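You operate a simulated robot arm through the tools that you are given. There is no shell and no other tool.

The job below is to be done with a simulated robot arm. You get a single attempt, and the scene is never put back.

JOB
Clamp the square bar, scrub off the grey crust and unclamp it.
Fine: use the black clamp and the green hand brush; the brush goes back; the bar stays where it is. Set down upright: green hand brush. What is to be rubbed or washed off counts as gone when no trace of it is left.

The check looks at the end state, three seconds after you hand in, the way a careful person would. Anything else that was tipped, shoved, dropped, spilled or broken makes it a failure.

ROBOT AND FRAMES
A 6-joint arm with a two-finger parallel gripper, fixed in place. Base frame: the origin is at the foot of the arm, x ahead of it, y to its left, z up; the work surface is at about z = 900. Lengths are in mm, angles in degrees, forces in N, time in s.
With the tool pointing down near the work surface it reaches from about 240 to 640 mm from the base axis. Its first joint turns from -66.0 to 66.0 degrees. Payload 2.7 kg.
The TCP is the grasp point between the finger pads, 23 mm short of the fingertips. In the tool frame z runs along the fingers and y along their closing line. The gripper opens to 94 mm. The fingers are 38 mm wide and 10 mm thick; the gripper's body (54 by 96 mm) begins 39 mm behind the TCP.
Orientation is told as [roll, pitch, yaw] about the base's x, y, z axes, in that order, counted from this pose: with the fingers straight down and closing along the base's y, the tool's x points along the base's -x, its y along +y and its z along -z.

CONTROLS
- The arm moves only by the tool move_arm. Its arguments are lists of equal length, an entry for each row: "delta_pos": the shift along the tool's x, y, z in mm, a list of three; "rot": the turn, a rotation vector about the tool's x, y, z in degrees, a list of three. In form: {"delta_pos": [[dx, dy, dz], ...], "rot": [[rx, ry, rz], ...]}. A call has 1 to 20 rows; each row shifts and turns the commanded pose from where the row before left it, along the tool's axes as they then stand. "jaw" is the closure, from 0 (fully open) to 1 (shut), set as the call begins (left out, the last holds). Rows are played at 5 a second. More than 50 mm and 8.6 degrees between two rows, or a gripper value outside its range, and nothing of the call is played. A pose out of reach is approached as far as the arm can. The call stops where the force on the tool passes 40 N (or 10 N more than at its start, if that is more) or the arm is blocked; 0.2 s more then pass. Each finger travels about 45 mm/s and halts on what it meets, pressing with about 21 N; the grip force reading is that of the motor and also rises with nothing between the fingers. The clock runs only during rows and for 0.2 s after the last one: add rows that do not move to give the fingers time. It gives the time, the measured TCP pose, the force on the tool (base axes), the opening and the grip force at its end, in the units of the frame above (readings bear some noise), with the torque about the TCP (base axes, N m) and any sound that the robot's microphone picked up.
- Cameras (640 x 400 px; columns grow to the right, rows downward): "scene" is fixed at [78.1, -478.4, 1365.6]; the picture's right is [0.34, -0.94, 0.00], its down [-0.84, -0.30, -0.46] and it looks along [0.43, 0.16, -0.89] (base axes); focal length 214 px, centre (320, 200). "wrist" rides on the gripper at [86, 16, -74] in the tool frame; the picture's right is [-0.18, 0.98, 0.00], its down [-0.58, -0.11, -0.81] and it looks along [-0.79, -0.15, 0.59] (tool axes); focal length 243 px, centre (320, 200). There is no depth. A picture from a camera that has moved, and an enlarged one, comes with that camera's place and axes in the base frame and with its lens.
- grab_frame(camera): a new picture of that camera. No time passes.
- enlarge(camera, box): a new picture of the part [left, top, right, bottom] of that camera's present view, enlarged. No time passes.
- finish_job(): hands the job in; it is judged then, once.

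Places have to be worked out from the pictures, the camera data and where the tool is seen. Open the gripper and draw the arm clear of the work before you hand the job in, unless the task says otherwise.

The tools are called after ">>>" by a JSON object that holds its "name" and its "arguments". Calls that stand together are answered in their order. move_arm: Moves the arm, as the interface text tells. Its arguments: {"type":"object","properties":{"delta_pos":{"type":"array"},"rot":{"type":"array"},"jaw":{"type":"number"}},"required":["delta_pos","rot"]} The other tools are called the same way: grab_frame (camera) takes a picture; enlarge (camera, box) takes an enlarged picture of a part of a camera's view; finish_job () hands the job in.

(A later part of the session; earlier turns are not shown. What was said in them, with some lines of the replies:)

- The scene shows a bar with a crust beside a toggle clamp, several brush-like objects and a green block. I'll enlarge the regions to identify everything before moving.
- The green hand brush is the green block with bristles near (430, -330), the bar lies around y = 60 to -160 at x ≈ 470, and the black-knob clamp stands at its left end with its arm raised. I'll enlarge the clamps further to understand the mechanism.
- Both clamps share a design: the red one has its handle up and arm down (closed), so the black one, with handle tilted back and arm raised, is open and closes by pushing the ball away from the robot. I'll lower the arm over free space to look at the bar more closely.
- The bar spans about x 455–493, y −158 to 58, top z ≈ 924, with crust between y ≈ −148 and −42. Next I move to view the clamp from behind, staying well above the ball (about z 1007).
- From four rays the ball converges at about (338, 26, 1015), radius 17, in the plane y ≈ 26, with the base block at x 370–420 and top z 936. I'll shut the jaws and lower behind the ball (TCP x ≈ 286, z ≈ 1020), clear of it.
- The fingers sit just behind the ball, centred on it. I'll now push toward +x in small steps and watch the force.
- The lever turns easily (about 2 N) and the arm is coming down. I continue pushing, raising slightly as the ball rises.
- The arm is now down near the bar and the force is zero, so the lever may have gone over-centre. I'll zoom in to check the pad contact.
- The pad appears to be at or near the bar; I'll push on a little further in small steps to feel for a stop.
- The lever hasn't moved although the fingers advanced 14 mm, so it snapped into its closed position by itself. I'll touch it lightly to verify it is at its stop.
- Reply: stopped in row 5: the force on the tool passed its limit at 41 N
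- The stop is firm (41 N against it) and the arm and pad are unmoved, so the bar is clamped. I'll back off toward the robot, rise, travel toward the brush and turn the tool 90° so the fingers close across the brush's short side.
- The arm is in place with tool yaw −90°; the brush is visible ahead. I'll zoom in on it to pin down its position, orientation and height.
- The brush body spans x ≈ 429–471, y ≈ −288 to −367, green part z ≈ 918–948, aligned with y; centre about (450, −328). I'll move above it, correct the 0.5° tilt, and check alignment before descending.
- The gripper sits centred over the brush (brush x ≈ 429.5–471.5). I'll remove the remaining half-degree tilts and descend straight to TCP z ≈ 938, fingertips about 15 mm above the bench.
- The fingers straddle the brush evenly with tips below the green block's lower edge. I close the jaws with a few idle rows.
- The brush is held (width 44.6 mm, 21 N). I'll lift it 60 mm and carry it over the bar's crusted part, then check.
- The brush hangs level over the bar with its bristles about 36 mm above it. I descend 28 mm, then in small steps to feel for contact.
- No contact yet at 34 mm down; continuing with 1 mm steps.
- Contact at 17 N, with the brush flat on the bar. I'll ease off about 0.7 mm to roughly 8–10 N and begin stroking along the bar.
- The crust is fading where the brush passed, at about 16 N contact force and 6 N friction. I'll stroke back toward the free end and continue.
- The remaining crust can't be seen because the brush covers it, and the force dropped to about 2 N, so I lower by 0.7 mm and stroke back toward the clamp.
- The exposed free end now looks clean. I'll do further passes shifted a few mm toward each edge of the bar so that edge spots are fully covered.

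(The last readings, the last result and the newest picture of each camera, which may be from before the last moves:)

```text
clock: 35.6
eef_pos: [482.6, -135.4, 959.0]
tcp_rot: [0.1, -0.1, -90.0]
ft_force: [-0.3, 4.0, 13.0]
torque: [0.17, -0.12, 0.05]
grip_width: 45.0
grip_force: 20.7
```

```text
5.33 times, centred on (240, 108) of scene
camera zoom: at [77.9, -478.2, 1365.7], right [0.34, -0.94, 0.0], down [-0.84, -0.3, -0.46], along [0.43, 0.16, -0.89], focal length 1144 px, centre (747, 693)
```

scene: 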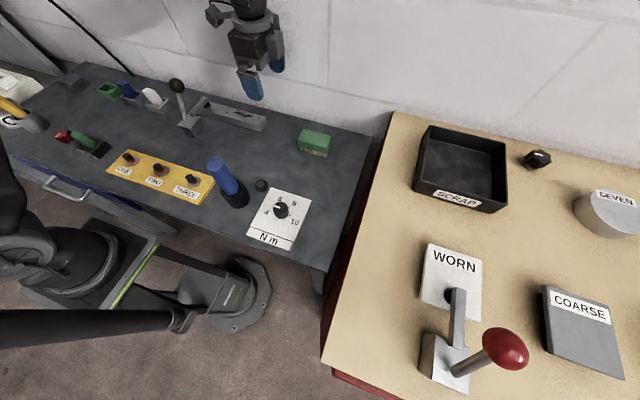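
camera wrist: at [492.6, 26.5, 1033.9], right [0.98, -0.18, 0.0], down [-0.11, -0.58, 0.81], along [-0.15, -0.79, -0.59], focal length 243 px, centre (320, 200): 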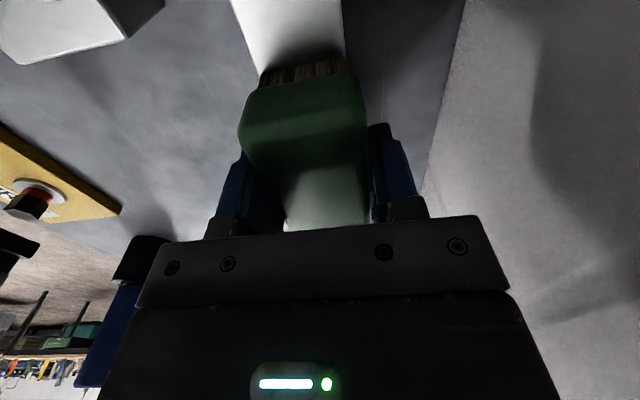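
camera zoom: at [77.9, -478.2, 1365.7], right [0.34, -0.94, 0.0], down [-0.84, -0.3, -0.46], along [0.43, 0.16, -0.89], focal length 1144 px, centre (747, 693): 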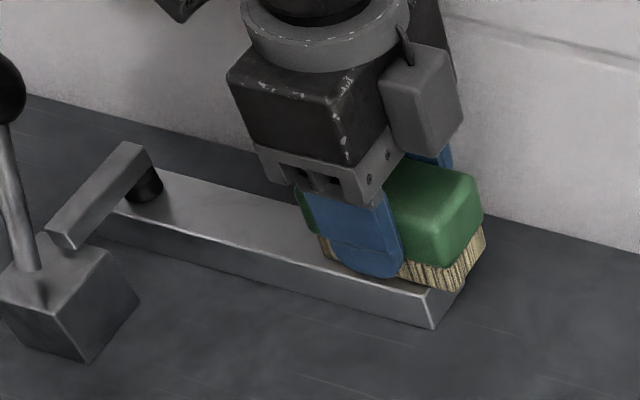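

Contact held at 13 N and the exposed part looks clean. Now I stroke back along +y, shift toward the near edge, and make another pass.

>>> {"name": "move_arm", "arguments": {"delta_pos": [[9, 0, 0], [9, 0, 0], [9, 0, 0], [9, 0, 0], [9, 0, 0], [9, 0, 0], [9, 0, 0], [9, 0, 0], [5, 0, 0], [0, -4, 0], [0, -4, 0], [0, -3, 0], [0, 0, 0]], "rot": [[0, 0, 0], [0, 0, 0], [0, 0, 0], [0, 0, 0], [0, 0, 0], [0, 0, 0], [0, 0, 0], [0, 0, 0], [0, 0, 0], [0, 0, 0], [0, 0, 0], [0, 0, 0], [0, 0, 0]]}}

>>> {"name": "move_arm", "arguments": {"delta_pos": [[-9, 0, 0], [-9, 0, 0], [-9, 0, 0], [-9, 0, 0], [-9, 0, 0], [-9, 0, 0], [-9, 0, 0], [-9, 0, 0], [-5, 0, 0], [0, 0, 0]], "rot": [[0, 0, 0], [0, 0, 0], [0, 0, 0], [0, 0, 0], [0, 0, 0], [0, 0, 0], [0, 0, 0], [0, 0, 0], [0, 0, 0], [0, 0, 0]]}}

>>> {"name": "enlarge", "arguments": {"camera": "scene", "box": [180, 70, 300, 145]}}

```text
clock: 38.4
eef_pos: [471.4, -59.4, 960.0]
tcp_rot: [0.1, -0.1, -90.0]
ft_force: [2.2, 3.0, 9.2]
torque: [0.0, -0.21, 0.08]
grip_width: 44.8
grip_force: 21.2
```

```text
clock: 40.6
eef_pos: [471.8, -136.5, 959.4]
tcp_rot: [0.0, -0.1, -90.2]
ft_force: [-0.4, 0.2, -0.5]
torque: [0.03, 0.01, 0.0]
grip_width: 44.7
grip_force: 21.4
```

```text
5.33 times, centred on (240, 108) of scene
camera zoom: at [78.1, -478.4, 1365.6], right [0.34, -0.94, 0.0], down [-0.84, -0.3, -0.46], along [0.43, 0.16, -0.89], focal length 1144 px, centre (747, 693)
```

zoom: 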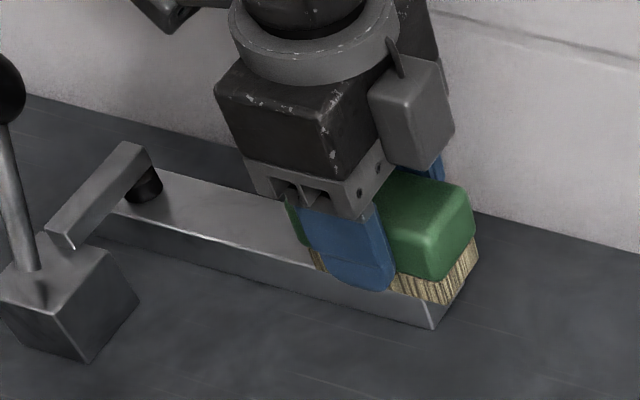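

Force fell to zero on this last pass, so contact was light there. I'll lower 1.0 mm and do one more full pass, then lift to inspect.

>>> {"name": "move_arm", "arguments": {"delta_pos": [[0, 0, 0.5], [0, 0, 0.5], [0, 0, 0]], "rot": [[0, 0, 0], [0, 0, 0], [0, 0, 0]]}}

```text
clock: 41.4
eef_pos: [472.6, -137.7, 959.1]
tcp_rot: [0.2, -0.1, -90.0]
ft_force: [1.7, 1.3, 5.9]
torque: [0.19, -0.1, -0.05]
grip_width: 44.6
grip_force: 20.7
```

About 6 N contact now; I stroke along +y toward the clamp once more and check the force.

>>> {"name": "move_arm", "arguments": {"delta_pos": [[9, 0, 0], [9, 0, 0], [9, 0, 0], [9, 0, 0], [9, 0, 0], [9, 0, 0], [9, 0, 0], [9, 0, 0], [5, 0, 0], [0, 0, 0]], "rot": [[0, 0, 0], [0, 0, 0], [0, 0, 0], [0, 0, 0], [0, 0, 0], [0, 0, 0], [0, 0, 0], [0, 0, 0], [0, 0, 0], [0, 0, 0]]}}

>>> {"name": "move_arm", "arguments": {"delta_pos": [[0, 4, 0], [-9, 0, 0], [-9, 0, 0], [-9, 0, 0], [-9, 0, 0], [-9, 0, 0], [-9, 0, 0], [-9, 0, 0], [-9, 0, 0], [-5, 0, 0], [0, 0, 0]], "rot": [[0, 0, 0], [0, 0, 0], [0, 0, 0], [0, 0, 0], [0, 0, 0], [0, 0, 0], [0, 0, 0], [0, 0, 0], [0, 0, 0], [0, 0, 0], [0, 0, 0]]}}

```text
clock: 43.6
eef_pos: [471.7, -60.3, 958.3]
tcp_rot: [0.4, -0.2, -90.0]
ft_force: [-0.9, -10.3, 27.7]
torque: [0.0, -0.1, -0.03]
grip_width: 44.6
grip_force: 20.7
```

```text
clock: 46.0
eef_pos: [474.5, -136.5, 958.3]
tcp_rot: [0.0, -0.1, -90.1]
ft_force: [-0.4, 0.5, -0.5]
torque: [0.02, 0.01, 0.02]
grip_width: 44.6
grip_force: 20.6
```

Forces varied from 28 N near the clamp to zero at the free end, so I'll lift off now and inspect both the bar and how the brush sits in the grip.

>>> {"name": "move_arm", "arguments": {"delta_pos": [[0, 0, -15], [0, 0, -25], [0, 0, -25], [-30, 0, 0], [-40, 0, 0], [-40, 0, 0], [0, 0, 0]], "rot": [[0, 0, 0], [0, 0, 0], [0, 0, 0], [0, 0, 0], [0, 0, 0], [0, 0, 0], [0, 0, 0]]}}

>>> {"name": "enlarge", "arguments": {"camera": "scene", "box": [180, 70, 300, 145]}}

>>> {"name": "enlarge", "arguments": {"camera": "scene", "box": [240, 60, 340, 140]}}

>>> {"name": "grab_frame", "arguments": {"camera": "wrist"}}

```text
clock: 47.6
eef_pos: [475.9, -245.9, 1022.8]
tcp_rot: [0.0, 0.0, -90.0]
ft_force: [1.2, -0.3, -0.8]
torque: [-0.04, 0.03, -0.01]
grip_width: 44.7
grip_force: 21.0
```

```text
5.33 times, centred on (240, 108) of scene
camera zoom: at [78.1, -478.4, 1365.6], right [0.34, -0.94, 0.0], down [-0.84, -0.3, -0.46], along [0.43, 0.16, -0.89], focal length 1144 px, centre (747, 693)
```

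zoom: 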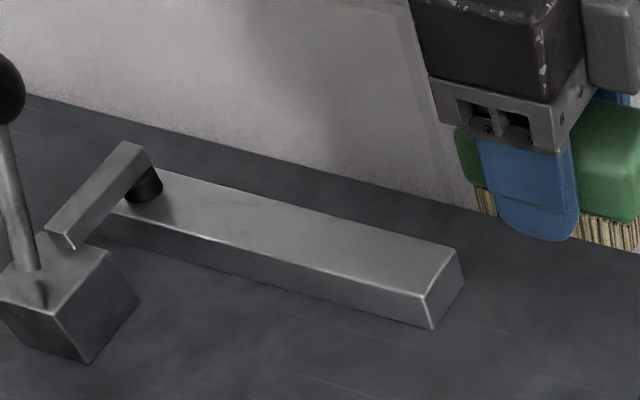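

```text
5.00 times, centred on (290, 100) of scene
camera zoom: at [78.1, -478.4, 1365.6], right [0.34, -0.94, 0.0], down [-0.84, -0.3, -0.46], along [0.43, 0.16, -0.89], focal length 1072 px, centre (470, 700)
```

zoom: 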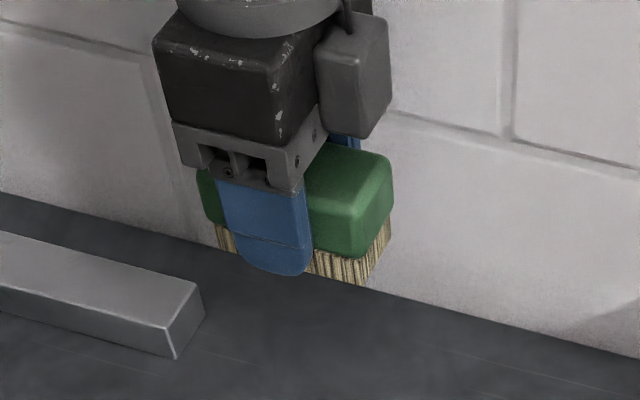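

```text
taken
camera wrist: at [491.5, -159.2, 1096.7], right [0.98, -0.18, 0.0], down [-0.11, -0.58, 0.81], along [-0.15, -0.79, -0.59], focal length 243 px, centre (320, 200)
```

wrist: 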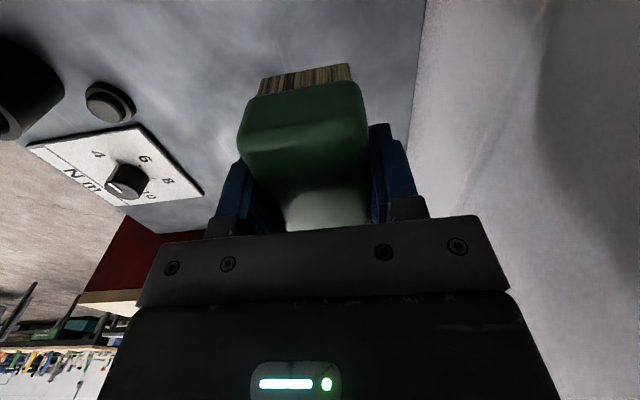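

The bar looks clean and the brush still sits straight in the grip. I'll zoom in further on the bar's surface for any faint trace.

>>> {"name": "enlarge", "arguments": {"camera": "scene", "box": [218, 98, 270, 132]}}

>>> {"name": "enlarge", "arguments": {"camera": "scene", "box": [195, 92, 245, 125]}}

```text
11.76 times, centred on (244, 115) of scene
camera zoom: at [78.1, -478.4, 1365.6], right [0.34, -0.94, 0.0], down [-0.84, -0.3, -0.46], along [0.43, 0.16, -0.89], focal length 2523 px, centre (1214, 1200)
```

zoom: 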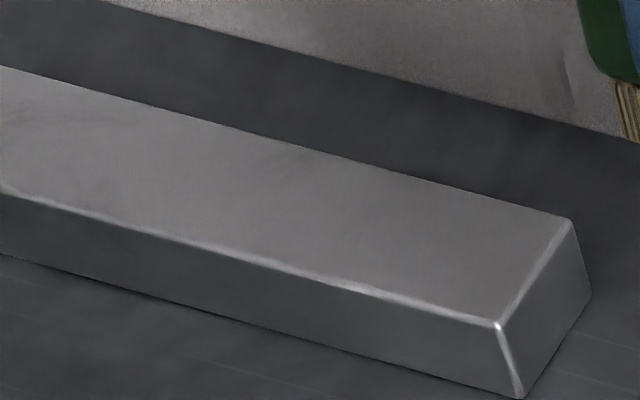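

```text
12.12 times, centred on (220, 108) of scene
camera zoom: at [78.1, -478.4, 1365.6], right [0.34, -0.94, 0.0], down [-0.84, -0.3, -0.46], along [0.43, 0.16, -0.89], focal length 2600 px, centre (1532, 1309)
```

zoom: 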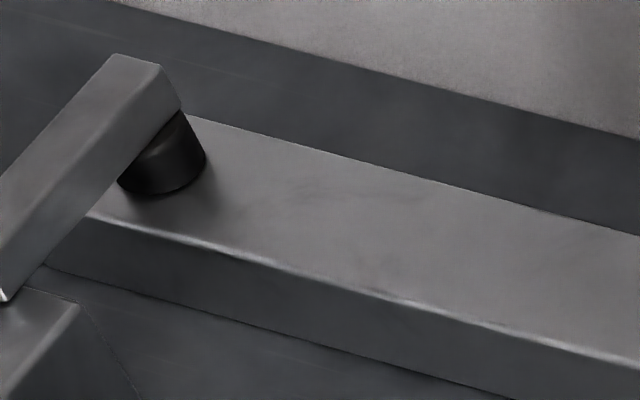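

It looks clean from here, with only faint texture. To be sure, I'll raise the arm over the bar and check with the wrist camera from closer up while still holding the brush.

>>> {"name": "move_arm", "arguments": {"delta_pos": [[30, 0, -25], [40, 0, -25], [40, 0, -25], [40, 0, 0], [0, 0, 0]], "rot": [[0, 0, 0], [0, 0, 0], [0, 0, 0], [0, 0, 0], [0, 0, 0]]}}

>>> {"name": "enlarge", "arguments": {"camera": "wrist", "box": [220, 0, 400, 112]}}

>>> {"name": "move_arm", "arguments": {"delta_pos": [[40, 0, -10], [0, 0, 0]], "rot": [[0, 0, 0], [0, 0, 0]]}}

>>> {"name": "enlarge", "arguments": {"camera": "wrist", "box": [220, 0, 400, 112]}}

```text
clock: 48.8
eef_pos: [471.0, -95.0, 1093.5]
tcp_rot: [0.0, 0.0, -90.2]
ft_force: [-0.1, 0.6, -0.7]
torque: [0.0, 0.01, -0.02]
grip_width: 44.7
grip_force: 21.1
```

```text
3.56 times, centred on (310, 56) of wrist
camera zoom: at [487.7, -7.9, 1170.0], right [0.98, -0.19, 0.0], down [-0.11, -0.58, 0.81], along [-0.15, -0.79, -0.59], focal length 863 px, centre (356, 712)
```

zoom: 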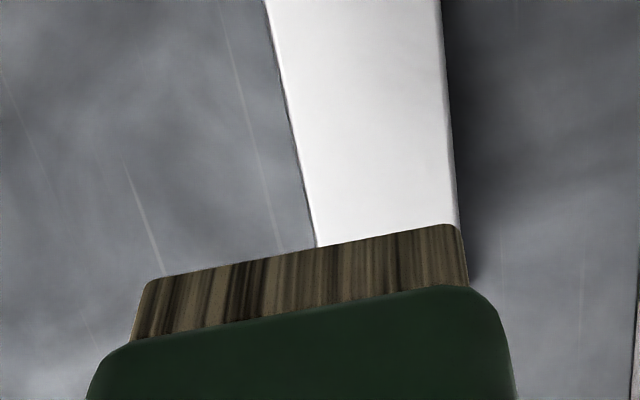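

```text
clock: 49.4
eef_pos: [471.9, -56.3, 1107.0]
tcp_rot: [0.0, -0.1, -89.9]
ft_force: [0.0, -0.5, -0.5]
torque: [0.02, 0.03, 0.01]
grip_width: 44.5
grip_force: 20.8
```

```text
3.56 times, centred on (310, 56) of wrist
camera zoom: at [489.0, 30.8, 1181.5], right [0.98, -0.18, 0.0], down [-0.11, -0.58, 0.81], along [-0.15, -0.79, -0.59], focal length 863 px, centre (356, 712)
```

zoom: 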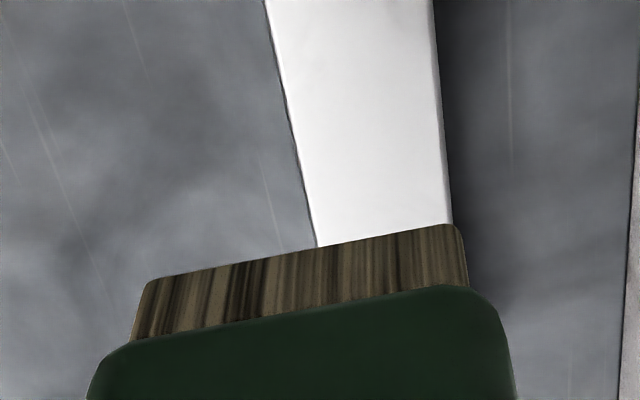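

Clean between y ≈ −30 and −120. I'll check the free-end portion on the way back toward the brush's spot.

>>> {"name": "move_arm", "arguments": {"delta_pos": [[-42, 0, 5], [-42, 0, 5], [0, 0, 0]], "rot": [[0, 0, 0], [0, 0, 0], [0, 0, 0]]}}

>>> {"name": "enlarge", "arguments": {"camera": "wrist", "box": [220, 0, 400, 112]}}

>>> {"name": "enlarge", "arguments": {"camera": "scene", "box": [180, 70, 300, 145]}}

```text
clock: 50.2
eef_pos: [473.2, -139.9, 1095.6]
tcp_rot: [-0.1, -0.2, -90.0]
ft_force: [0.5, 0.0, -1.1]
torque: [-0.04, 0.02, 0.0]
grip_width: 44.8
grip_force: 21.0
```

```text
3.56 times, centred on (310, 56) of wrist
camera zoom: at [489.3, -53.5, 1170.6], right [0.98, -0.18, 0.0], down [-0.11, -0.58, 0.81], along [-0.15, -0.79, -0.59], focal length 863 px, centre (356, 712)
```

zoom: 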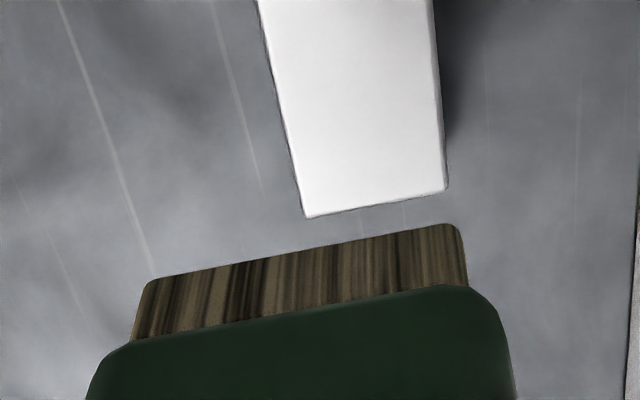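

```text
5.33 times, centred on (240, 108) of scene
camera zoom: at [78.1, -478.4, 1365.6], right [0.34, -0.94, 0.0], down [-0.84, -0.3, -0.46], along [0.43, 0.16, -0.89], focal length 1144 px, centre (747, 693)
```

zoom: 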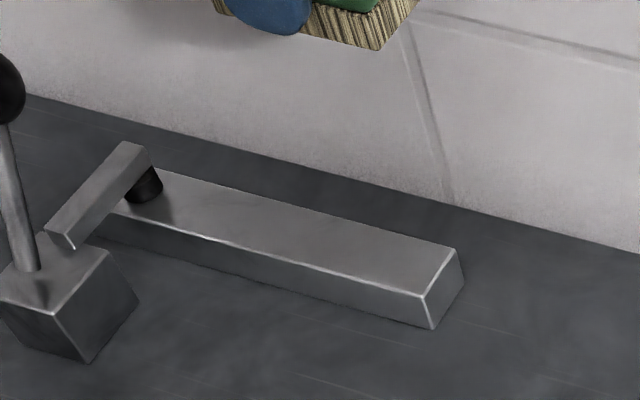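

The whole bar top is clean and its corner pixels are unchanged, so it hasn't shifted. I carry the brush back above its original spot (449, −329) and descend part-way.

>>> {"name": "move_arm", "arguments": {"delta_pos": [[-37.6, -5, 0], [-37.6, -5, 0], [-37.6, -5, 0], [-37.6, -5, 0], [-37.6, -5, 0], [0, 0, 30], [0, 0, 30], [0, 0, 30], [0, 0, 30], [0, 0, 0], [0, 0, 0]], "rot": [[0, 0, 0], [0, 0, 0], [0, 0, 0], [0, 0, 0], [0, 0, 0], [0, 0, 0], [0, 0, 0], [0, 0, 0], [0, 0, 0], [0, 0, 0], [0, 0, 0]]}}

>>> {"name": "grab_frame", "arguments": {"camera": "wrist"}}

>>> {"name": "enlarge", "arguments": {"camera": "scene", "box": [260, 80, 360, 170]}}

```text
clock: 52.6
eef_pos: [448.9, -329.2, 980.9]
tcp_rot: [0.0, -0.1, -90.0]
ft_force: [-0.7, 0.2, -1.5]
torque: [0.0, -0.03, 0.01]
grip_width: 44.8
grip_force: 21.6
```

```text
taken
camera wrist: at [465.6, -241.9, 1054.7], right [0.98, -0.18, 0.0], down [-0.11, -0.58, 0.81], along [-0.15, -0.79, -0.59], focal length 243 px, centre (320, 200)
```

wrist: 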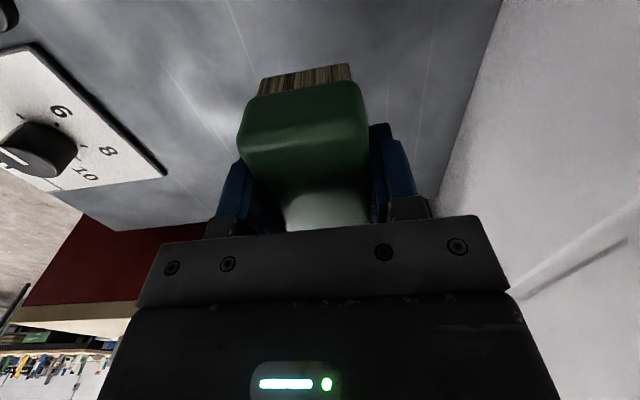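

```text
4.44 times, centred on (310, 125) of scene
camera zoom: at [78.1, -478.4, 1365.6], right [0.34, -0.94, 0.0], down [-0.84, -0.3, -0.46], along [0.43, 0.16, -0.89], focal length 953 px, centre (364, 533)
```

zoom: 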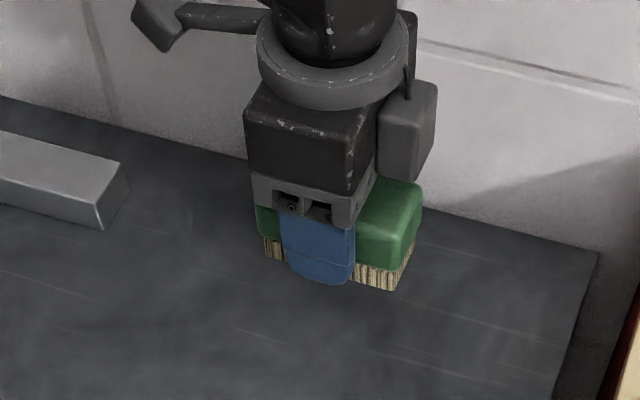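

Pose matches the original pick-up column. I descend 38 mm, then feel for the bench in small steps.

>>> {"name": "move_arm", "arguments": {"delta_pos": [[0, 0, 14], [0, 0, 12], [0, 0, 8], [0, 0, 4], [0, 0, 2], [0, 0, 1], [0, 0, 1], [0, 0, 0]], "rot": [[0, 0, 0], [0, 0, 0], [0, 0, 0], [0, 0, 0], [0, 0, 0], [0, 0, 0], [0, 0, 0], [0, 0, 0]]}}

```text
clock: 54.4
eef_pos: [449.6, -328.9, 936.2]
tcp_rot: [-0.1, -0.1, -90.0]
ft_force: [-0.4, 0.5, -0.2]
torque: [0.01, 0.04, -0.03]
grip_width: 45.0
grip_force: 21.4
```

Still no contact at z ≈ 936; continuing down 1 mm at a time.

>>> {"name": "move_arm", "arguments": {"delta_pos": [[0, 0, 0.7], [0, 0, 0.7], [0, 0, 0]], "rot": [[0, 0, 0], [0, 0, 0], [0, 0, 0]]}}

```text
clock: 55.2
eef_pos: [448.9, -329.6, 934.9]
tcp_rot: [0.0, 0.0, -90.1]
ft_force: [0.4, -0.1, -1.2]
torque: [0.01, 0.0, 0.01]
grip_width: 44.6
grip_force: 21.1
```

No contact yet; another millimetre or so.

>>> {"name": "move_arm", "arguments": {"delta_pos": [[0, 0, 0.7], [0, 0, 0.6], [0, 0, 0]], "rot": [[0, 0, 0], [0, 0, 0], [0, 0, 0]]}}

>>> {"name": "enlarge", "arguments": {"camera": "scene", "box": [280, 115, 345, 170]}}

```text
clock: 56.0
eef_pos: [450.3, -329.8, 934.3]
tcp_rot: [0.0, -0.1, -90.1]
ft_force: [0.4, -0.4, -1.4]
torque: [-0.01, 0.01, -0.01]
grip_width: 44.7
grip_force: 20.7
```

```text
7.27 times, centred on (312, 142) of scene
camera zoom: at [78.1, -478.4, 1365.6], right [0.34, -0.94, 0.0], down [-0.84, -0.3, -0.46], along [0.43, 0.16, -0.89], focal length 1560 px, centre (374, 618)
```

zoom: 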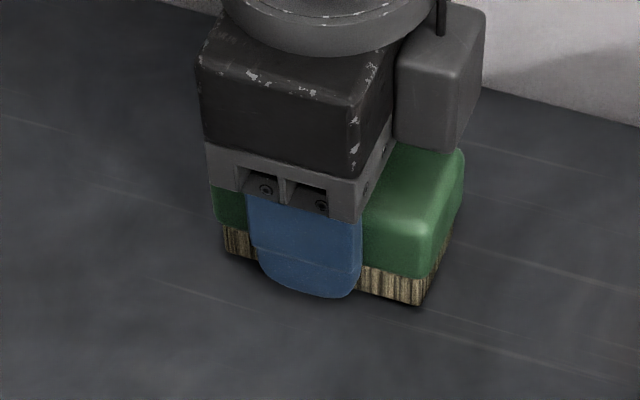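

The brush's lower edge is nearly at its original place, but the left (+y) end still appears a hair higher. I continue down in small steps until the bench is felt.

>>> {"name": "move_arm", "arguments": {"delta_pos": [[0, 0, 0.6], [0, 0, 0.6], [0, 0, 0]], "rot": [[0, 0, 0], [0, 0, 0], [0, 0, 0]]}}

>>> {"name": "enlarge", "arguments": {"camera": "scene", "box": [290, 135, 335, 165]}}

```text
clock: 56.8
eef_pos: [449.8, -327.6, 931.9]
tcp_rot: [-0.1, -0.2, -90.1]
ft_force: [0.6, -0.3, -1.6]
torque: [-0.03, 0.03, 0.01]
grip_width: 44.8
grip_force: 21.2
```

```text
13.33 times, centred on (312, 150) of scene
camera zoom: at [78.1, -478.4, 1365.6], right [0.34, -0.94, 0.0], down [-0.84, -0.3, -0.46], along [0.43, 0.16, -0.89], focal length 2860 px, centre (420, 867)
```

zoom: 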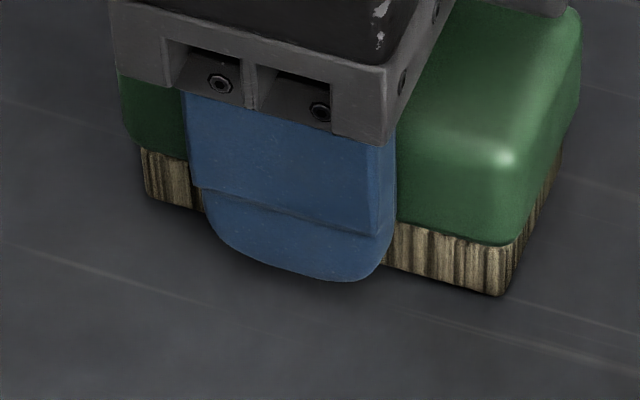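

Still no load on the tool; the shadow gap is tiny now. Continuing down.

>>> {"name": "move_arm", "arguments": {"delta_pos": [[0, 0, 0.6], [0, 0, 0.6], [0, 0, 0]], "rot": [[0, 0, 0], [0, 0, 0], [0, 0, 0]]}}

```text
clock: 57.6
eef_pos: [449.8, -329.7, 931.9]
tcp_rot: [-0.1, -0.1, -90.0]
ft_force: [-0.4, 0.5, -0.7]
torque: [0.02, -0.01, 0.0]
grip_width: 44.7
grip_force: 20.5
```

Force −0.7 N, so the brush's weight may just be starting to transfer; another small step.

>>> {"name": "move_arm", "arguments": {"delta_pos": [[0, 0, 0.5], [0, 0, 0.5], [0, 0, 0]], "rot": [[0, 0, 0], [0, 0, 0], [0, 0, 0]]}}

>>> {"name": "enlarge", "arguments": {"camera": "scene", "box": [290, 135, 335, 165]}}

```text
clock: 58.4
eef_pos: [450.0, -329.0, 930.3]
tcp_rot: [0.1, -0.1, -89.9]
ft_force: [-0.5, -0.3, 1.7]
torque: [0.08, 0.01, 0.01]
grip_width: 44.7
grip_force: 21.2
```

```text
13.33 times, centred on (312, 150) of scene
camera zoom: at [78.1, -478.3, 1365.6], right [0.34, -0.94, 0.0], down [-0.84, -0.3, -0.46], along [0.43, 0.16, -0.89], focal length 2860 px, centre (420, 867)
```

zoom: 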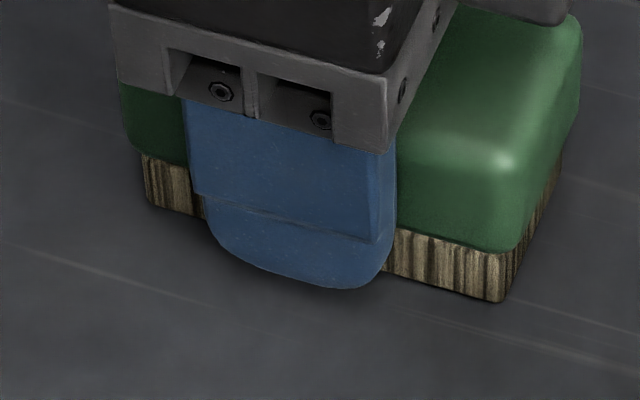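

Contact is starting (about 3 N change). One more half-millimetre to seat it level, then I'll release.

>>> {"name": "move_arm", "arguments": {"delta_pos": [[0, 0, 0.5], [0, 0, 0]], "rot": [[0, 0, 0], [0, 0, 0]]}}

```text
clock: 59.0
eef_pos: [448.7, -329.6, 930.9]
tcp_rot: [0.2, -0.2, -90.0]
ft_force: [0.3, 3.5, 6.5]
torque: [0.32, 0.06, 0.0]
grip_width: 45.0
grip_force: 21.3
```

The reading (torque 0.32 N m) says the +y end touches first by a millimetre or so; releasing will let it settle flat. I ease up 0.4 mm and open the jaws.

>>> {"name": "move_arm", "arguments": {"delta_pos": [[0, 0, -0.4], [0, 0, 0]], "rot": [[0, 0, 0], [0, 0, 0]]}}

>>> {"name": "move_arm", "arguments": {"delta_pos": [[0, 0, 0], [0, 0, 0], [0, 0, 0], [0, 0, 0], [0, 0, 0], [0, 0, 0], [0, 0, 0]], "rot": [[0, 0, 0], [0, 0, 0], [0, 0, 0], [0, 0, 0], [0, 0, 0], [0, 0, 0], [0, 0, 0]], "jaw": 0}}

>>> {"name": "enlarge", "arguments": {"camera": "scene", "box": [285, 125, 345, 165]}}

>>> {"name": "grab_frame", "arguments": {"camera": "wrist"}}

```text
clock: 59.6
eef_pos: [449.3, -328.5, 930.3]
tcp_rot: [0.1, -0.2, -90.0]
ft_force: [1.9, -0.9, 2.3]
torque: [0.13, -0.05, -0.03]
grip_width: 44.7
grip_force: 21.0
```

```text
clock: 61.2
eef_pos: [450.2, -327.5, 930.1]
tcp_rot: [0.0, -0.1, -90.0]
ft_force: [-0.5, 1.3, 0.1]
torque: [0.01, 0.01, 0.02]
grip_width: 94.1
grip_force: 0.1
```

```text
10.00 times, centred on (315, 145) of scene
camera zoom: at [78.1, -478.3, 1365.6], right [0.34, -0.94, 0.0], down [-0.84, -0.3, -0.46], along [0.43, 0.16, -0.89], focal length 2145 px, centre (370, 750)
```

zoom: 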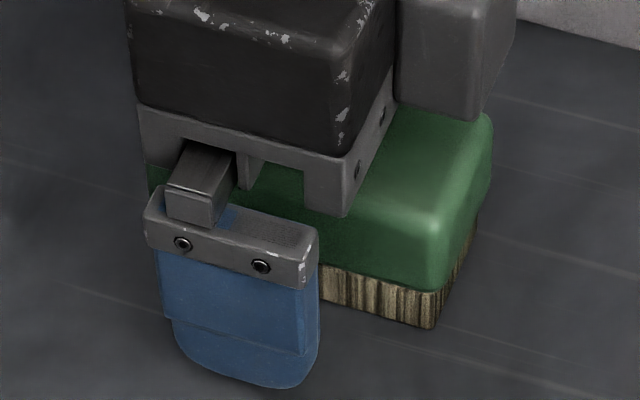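

```text
taken
camera wrist: at [466.0, -242.1, 1005.4], right [0.98, -0.18, 0.0], down [-0.11, -0.58, 0.81], along [-0.15, -0.79, -0.59], focal length 243 px, centre (320, 200)
```

wrist: 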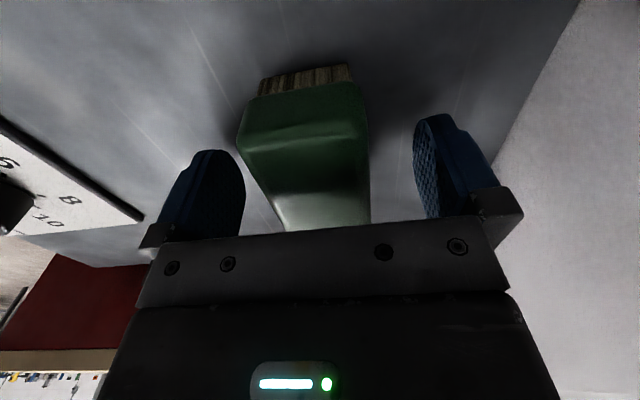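

The brush stands free between the open fingers. I rise straight up, well clear, and check it.

>>> {"name": "move_arm", "arguments": {"delta_pos": [[0, 0, -10], [0, 0, -25], [0, 0, -40], [0, 0, -40], [0, 0, -40], [0, 0, 0]], "rot": [[0, 0, 0], [0, 0, 0], [0, 0, 0], [0, 0, 0], [0, 0, 0], [0, 0, 0]]}}

>>> {"name": "enlarge", "arguments": {"camera": "scene", "box": [285, 120, 345, 165]}}

>>> {"name": "grab_frame", "arguments": {"camera": "scene"}}

```text
clock: 62.6
eef_pos: [452.0, -330.3, 1086.5]
tcp_rot: [0.0, -0.1, -90.0]
ft_force: [0.3, -0.7, -0.5]
torque: [0.01, -0.04, -0.04]
grip_width: 93.9
grip_force: 0.1
```

```text
8.89 times, centred on (315, 142) of scene
camera zoom: at [78.1, -478.3, 1365.6], right [0.34, -0.94, 0.0], down [-0.84, -0.3, -0.46], along [0.43, 0.16, -0.89], focal length 1906 px, centre (364, 711)
```

zoom: 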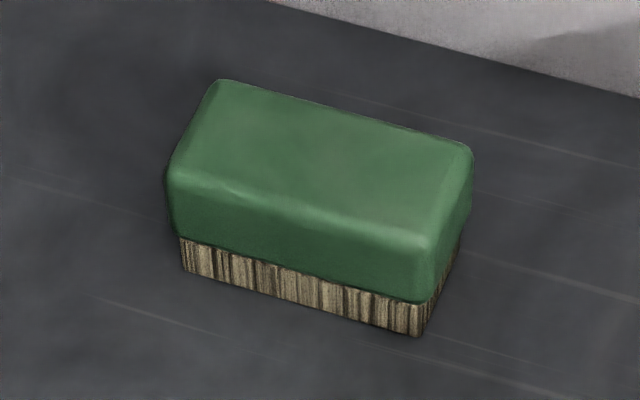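

```text
taken
```

scene: 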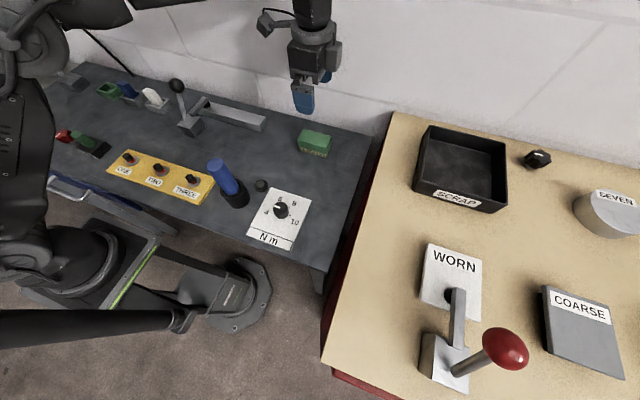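

The brush stands upright in the same image position as at the start. Now I turn the tool back to yaw 0 with jaws shut and travel high to the wall side of the clamp ball (ball now about (425, 26, 1023)).

>>> {"name": "move_arm", "arguments": {"delta_pos": [[0, 0, -5], [0, 0, -5], [0, 0, -5], [0, 0, 0], [0, 0, 0], [0, 0, 0], [0, 0, 0], [0, 0, 0], [0, 0, 0], [0, 0, 0], [0, 0, 0], [0, 0, 0], [0, 0, 0]], "rot": [[0, 0, -7.5], [0, 0, -7.5], [0, 0, -7.5], [0, 0, -7.5], [0, 0, -7.5], [0, 0, -7.5], [0, 0, -7.5], [0, 0, -7.5], [0, 0, -7.5], [0, 0, -7.5], [0, 0, -7.5], [0, 0, -7.5], [0, 0, 0]], "jaw": 1}}

>>> {"name": "move_arm", "arguments": {"delta_pos": [[-3, 39.4, 0], [-3, 39.4, 0], [-3, 39.4, 0], [-3, 39.4, 0], [-3, 39.4, 0], [-3, 39.4, 0], [-3, 39.4, 0], [-3, 39.4, 0], [-3, 39.4, 0], [0, 0, 0], [0, 0, 0]], "rot": [[0, 0, 0], [0, 0, 0], [0, 0, 0], [0, 0, 0], [0, 0, 0], [0, 0, 0], [0, 0, 0], [0, 0, 0], [0, 0, 0], [0, 0, 0], [0, 0, 0]]}}

>>> {"name": "grab_frame", "arguments": {"camera": "wrist"}}

>>> {"name": "enlarge", "arguments": {"camera": "scene", "box": [100, 20, 280, 145]}}

```text
clock: 65.4
eef_pos: [451.6, -327.4, 1100.1]
tcp_rot: [-0.1, 0.1, 0.1]
ft_force: [0.5, 0.2, -0.8]
torque: [0.02, 0.01, -0.03]
grip_width: 0.2
grip_force: 20.7
```

```text
clock: 67.8
eef_pos: [481.4, 29.8, 1101.0]
tcp_rot: [-0.1, 0.0, -0.1]
ft_force: [-0.2, 0.3, -0.3]
torque: [0.02, 0.03, -0.03]
grip_width: 0.0
grip_force: 21.4
```

```text
taken
camera wrist: at [394.2, 45.5, 1175.8], right [0.19, 0.98, 0.0], down [0.58, -0.11, 0.81], along [0.79, -0.15, -0.59], focal length 243 px, centre (320, 200)
```

wrist: 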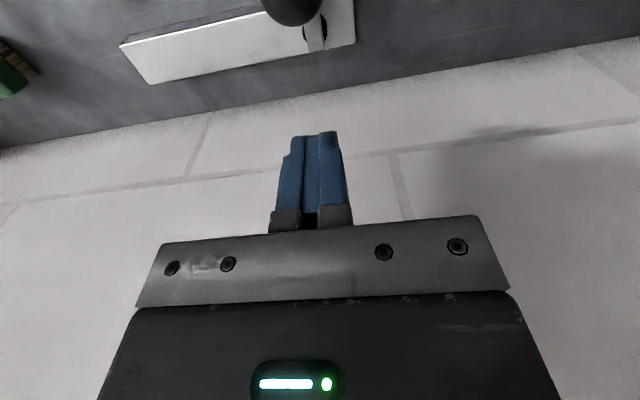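

```text
3.20 times, centred on (190, 82) of scene
camera zoom: at [78.1, -478.3, 1365.6], right [0.34, -0.94, 0.0], down [-0.84, -0.3, -0.46], along [0.43, 0.16, -0.89], focal length 686 px, centre (736, 576)
```

zoom: 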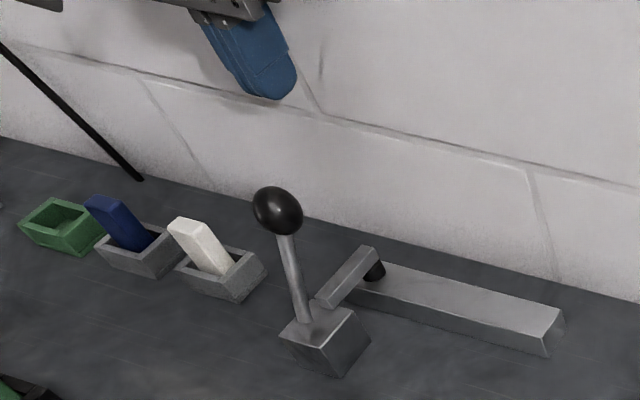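

The ball is near (428, 25, 1023); the fingers' robot-side face at x ≈ 462 clears its front at ≈ 446. I'll descend to z ≈ 1023 in front of the ball.

>>> {"name": "move_arm", "arguments": {"delta_pos": [[-3, -4, 10], [0, 0, 20], [0, 0, 20], [0, 0, 18], [0, 0, 10], [0, 0, 0]], "rot": [[0, 0, 0], [0, 0, 0], [0, 0, 0], [0, 0, 0], [0, 0, 0], [0, 0, 0]]}}

>>> {"name": "enlarge", "arguments": {"camera": "scene", "box": [140, 50, 260, 140]}}

>>> {"name": "grab_frame", "arguments": {"camera": "wrist"}}

```text
clock: 69.2
eef_pos: [481.6, 23.5, 1023.0]
tcp_rot: [-0.1, 0.0, 0.0]
ft_force: [-0.9, -0.2, 0.3]
torque: [0.0, 0.01, 0.01]
grip_width: 0.1
grip_force: 21.1
```

```text
4.44 times, centred on (200, 95) of scene
camera zoom: at [78.1, -478.3, 1365.6], right [0.34, -0.94, 0.0], down [-0.84, -0.3, -0.46], along [0.43, 0.16, -0.89], focal length 953 px, centre (853, 667)
```

zoom: 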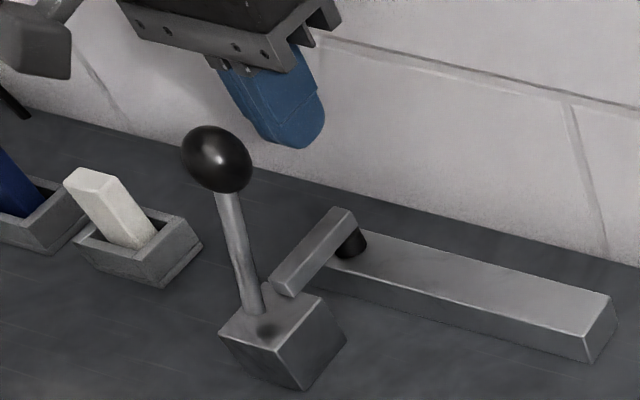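

```text
taken
camera wrist: at [394.1, 39.6, 1097.4], right [0.18, 0.98, 0.0], down [0.58, -0.11, 0.81], along [0.79, -0.15, -0.59], focal length 243 px, centre (320, 200)
```

wrist: 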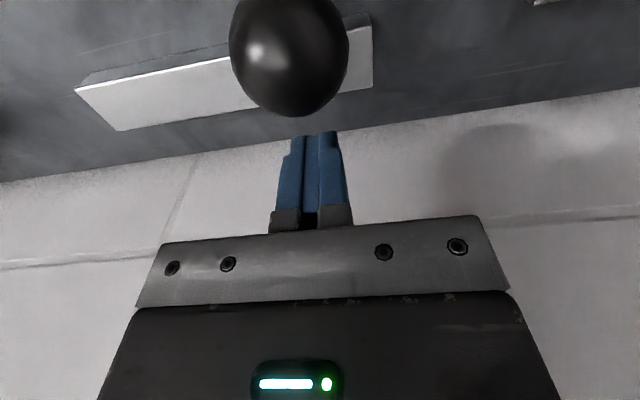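

The fingers are aligned in front of the ball (ball ≈ (424, 25, 1023)). I push toward −x gently; contact is expected after about 20 mm.

>>> {"name": "move_arm", "arguments": {"delta_pos": [[8, 0, 0], [8, 0, 0], [3, 0, 0], [2, 0, 0], [2, 0, 0], [2, 0, 0], [2, 0, 0], [2, 0, 0], [2, 0, 0], [2, 0, 0]], "rot": [[0, 0, 0], [0, 0, 0], [0, 0, 0], [0, 0, 0], [0, 0, 0], [0, 0, 0], [0, 0, 0], [0, 0, 0], [0, 0, 0], [0, 0, 0]]}}

>>> {"name": "enlarge", "arguments": {"camera": "scene", "box": [140, 50, 260, 140]}}

```text
clock: 71.4
eef_pos: [447.6, 22.7, 1021.4]
tcp_rot: [-0.1, 0.0, -0.1]
ft_force: [2.1, -0.5, 1.3]
torque: [0.02, -0.01, 0.01]
grip_width: 0.0
grip_force: 21.6
```

```text
4.44 times, centred on (200, 95) of scene
camera zoom: at [78.1, -478.4, 1365.6], right [0.34, -0.94, 0.0], down [-0.84, -0.3, -0.46], along [0.43, 0.16, -0.89], focal length 953 px, centre (853, 667)
```

zoom: 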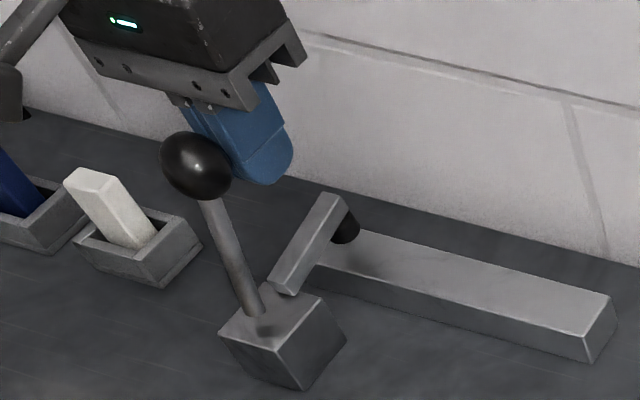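

The pad has lifted off the bar with only ~2 N. I keep pushing toward the fully open position, where the ball started (x ≈ 338).

>>> {"name": "move_arm", "arguments": {"delta_pos": [[4, 0, 0], [4, 0, 0], [4, 0, 0], [4, 0, 0], [4, 0, 0], [4, 0, 0], [4, 0, 0], [4, 0, 0], [4, 0, 0], [4, 0, 0]], "rot": [[0, 0, 0], [0, 0, 0], [0, 0, 0], [0, 0, 0], [0, 0, 0], [0, 0, 0], [0, 0, 0], [0, 0, 0], [0, 0, 0], [0, 0, 0]]}}

>>> {"name": "enlarge", "arguments": {"camera": "scene", "box": [140, 50, 260, 140]}}

```text
clock: 73.6
eef_pos: [408.2, 21.4, 1021.4]
tcp_rot: [-0.1, 0.0, 0.0]
ft_force: [1.0, -0.6, -0.7]
torque: [-0.01, 0.0, -0.01]
grip_width: 0.1
grip_force: 21.1
```

```text
4.44 times, centred on (200, 95) of scene
camera zoom: at [78.1, -478.3, 1365.6], right [0.34, -0.94, 0.0], down [-0.84, -0.3, -0.46], along [0.43, 0.16, -0.89], focal length 953 px, centre (853, 667)
```

zoom: 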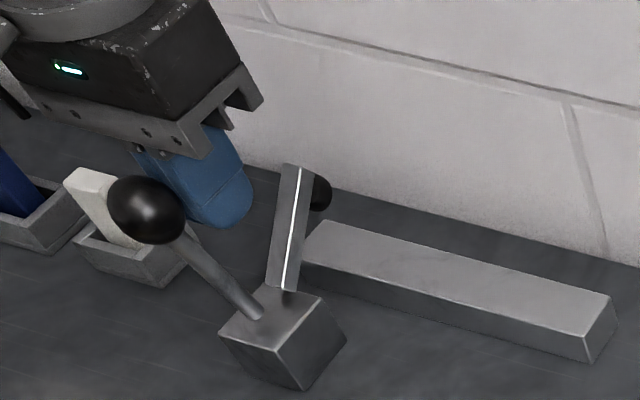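

Opening continues smoothly, with the fingers inside the V between handle and arm with good room. I push the remaining ~32 mm in small steps.

>>> {"name": "move_arm", "arguments": {"delta_pos": [[4, 0, 0], [4, 0, 0], [4, 0, 0], [4, 0, 0], [4, 0, 0], [3, 0, 0], [3, 0, 0], [2, 0, 0], [2, 0, 0]], "rot": [[0, 0, 0], [0, 0, 0], [0, 0, 0], [0, 0, 0], [0, 0, 0], [0, 0, 0], [0, 0, 0], [0, 0, 0], [0, 0, 0]]}}

>>> {"name": "enlarge", "arguments": {"camera": "scene", "box": [140, 50, 260, 140]}}

```text
clock: 75.6
eef_pos: [376.9, 23.4, 1021.2]
tcp_rot: [-0.1, 0.0, 0.0]
ft_force: [0.5, 0.7, -0.4]
torque: [-0.01, 0.0, 0.02]
grip_width: 0.1
grip_force: 20.8
```

```text
4.44 times, centred on (200, 95) of scene
camera zoom: at [78.1, -478.3, 1365.6], right [0.34, -0.94, 0.0], down [-0.84, -0.3, -0.46], along [0.43, 0.16, -0.89], focal length 953 px, centre (853, 667)
```

zoom: 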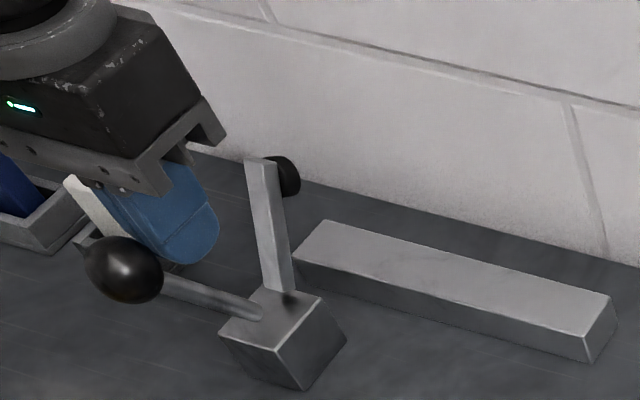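

The lever is back in its original open position (ball and arm-tip pixels match the start) and the bar is free. I raise the arm straight up out of the clamp and open the gripper once clear.

>>> {"name": "move_arm", "arguments": {"delta_pos": [[0, 0, -15], [0, 0, -30], [0, 0, -40], [0, 0, -40], [0, 0, -40], [5, -35, -25], [5, -35, -25], [5, -35, -25], [0, 0, 0]], "rot": [[0, 0, 0], [0, 0, 0], [0, 0, 0], [0, 0, 0], [0, 0, 0], [0, 0, 0], [0, 0, 0], [0, 0, 0], [0, 0, 0]]}}

>>> {"name": "move_arm", "arguments": {"delta_pos": [[0, 0, 0], [0, 0, 0], [0, 0, 0], [0, 0, 0], [0, 0, 0], [0, 0, 0], [0, 0, 0]], "rot": [[0, 0, 0], [0, 0, 0], [0, 0, 0], [0, 0, 0], [0, 0, 0], [0, 0, 0], [0, 0, 0]], "jaw": 0}}

>>> {"name": "grab_frame", "arguments": {"camera": "scene"}}

>>> {"name": "enlarge", "arguments": {"camera": "scene", "box": [80, 60, 280, 185]}}

>>> {"name": "enlarge", "arguments": {"camera": "scene", "box": [185, 85, 275, 145]}}

>>> {"name": "enlarge", "arguments": {"camera": "wrist", "box": [140, 0, 640, 120]}}

```text
clock: 77.6
eef_pos: [361.9, -84.3, 1262.7]
tcp_rot: [-0.1, 0.0, 0.0]
ft_force: [-0.2, 0.4, 0.6]
torque: [-0.01, 0.03, -0.02]
grip_width: 0.1
grip_force: 21.1
```

```text
clock: 79.2
eef_pos: [362.7, -84.1, 1261.5]
tcp_rot: [-0.1, 0.0, -0.1]
ft_force: [0.3, -0.2, -0.6]
torque: [0.01, -0.03, 0.02]
grip_width: 93.8
grip_force: 0.1
```

```text
taken
```

scene: 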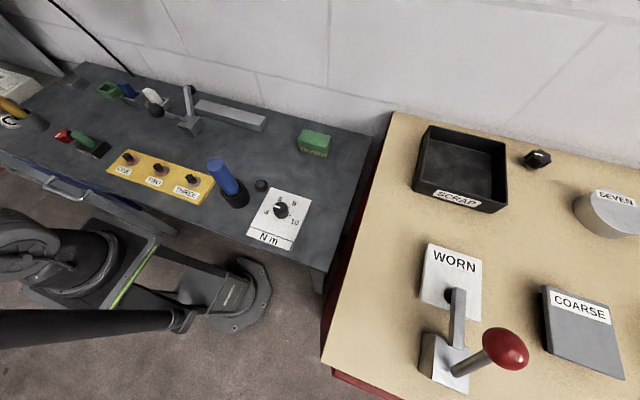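

```text
3.20 times, centred on (180, 122) of scene
camera zoom: at [78.1, -478.3, 1365.6], right [0.34, -0.94, 0.0], down [-0.84, -0.3, -0.46], along [0.43, 0.16, -0.89], focal length 686 px, centre (768, 448)
```

zoom: 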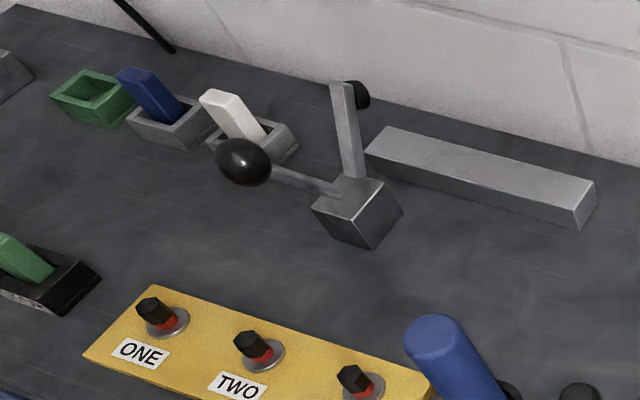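

```text
6.67 times, centred on (230, 115) of scene
camera zoom: at [78.1, -478.3, 1365.6], right [0.34, -0.94, 0.0], down [-0.84, -0.3, -0.46], along [0.43, 0.16, -0.89], focal length 1430 px, centre (920, 767)
```

zoom: 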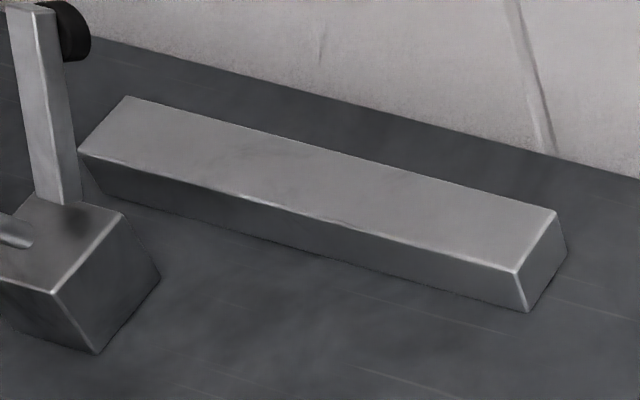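

```text
1.28 times, centred on (390, 60) of wrist
camera zoom: at [276.3, -67.8, 1337.5], right [0.18, 0.98, 0.0], down [0.58, -0.11, 0.81], along [0.79, -0.15, -0.59], focal length 311 px, centre (230, 379)
```

zoom: 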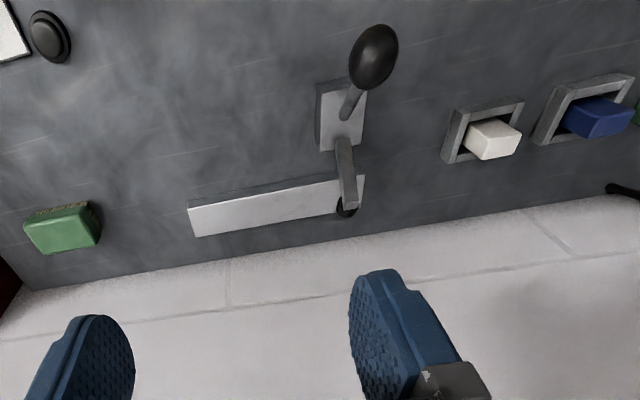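

The bar is clean and in its original place. The clamp is open as at the start, the brush is upright on its spot, nothing else has changed, and the arm is clear with the gripper open. I hand in the job.

>>> {"name": "finish_job", "arguments": {}}

```text
The job is handed in.
```

I clamped the bar with the black clamp, scrubbed off the grey crust with the green hand brush and unclamped it. I've handed the job in, but no verdict has come back.

- **Crust:** The close-up pictures show no trace left on the top of the bar or its near edges. I couldn't see the bar's far side face from either camera.
- **Bar:** It is in the same place as at the start; its corners line up with the first pictures.
- **Brush:** It stands upright on its original spot. It slipped about 5 mm up in the grip while scrubbing, so I felt for the bench before letting go.
- **Clamp:** It is open again, in the same position as at the start.
- **Arm:** It is drawn clear above the work with the gripper open. Nothing else in the pictures has moved.
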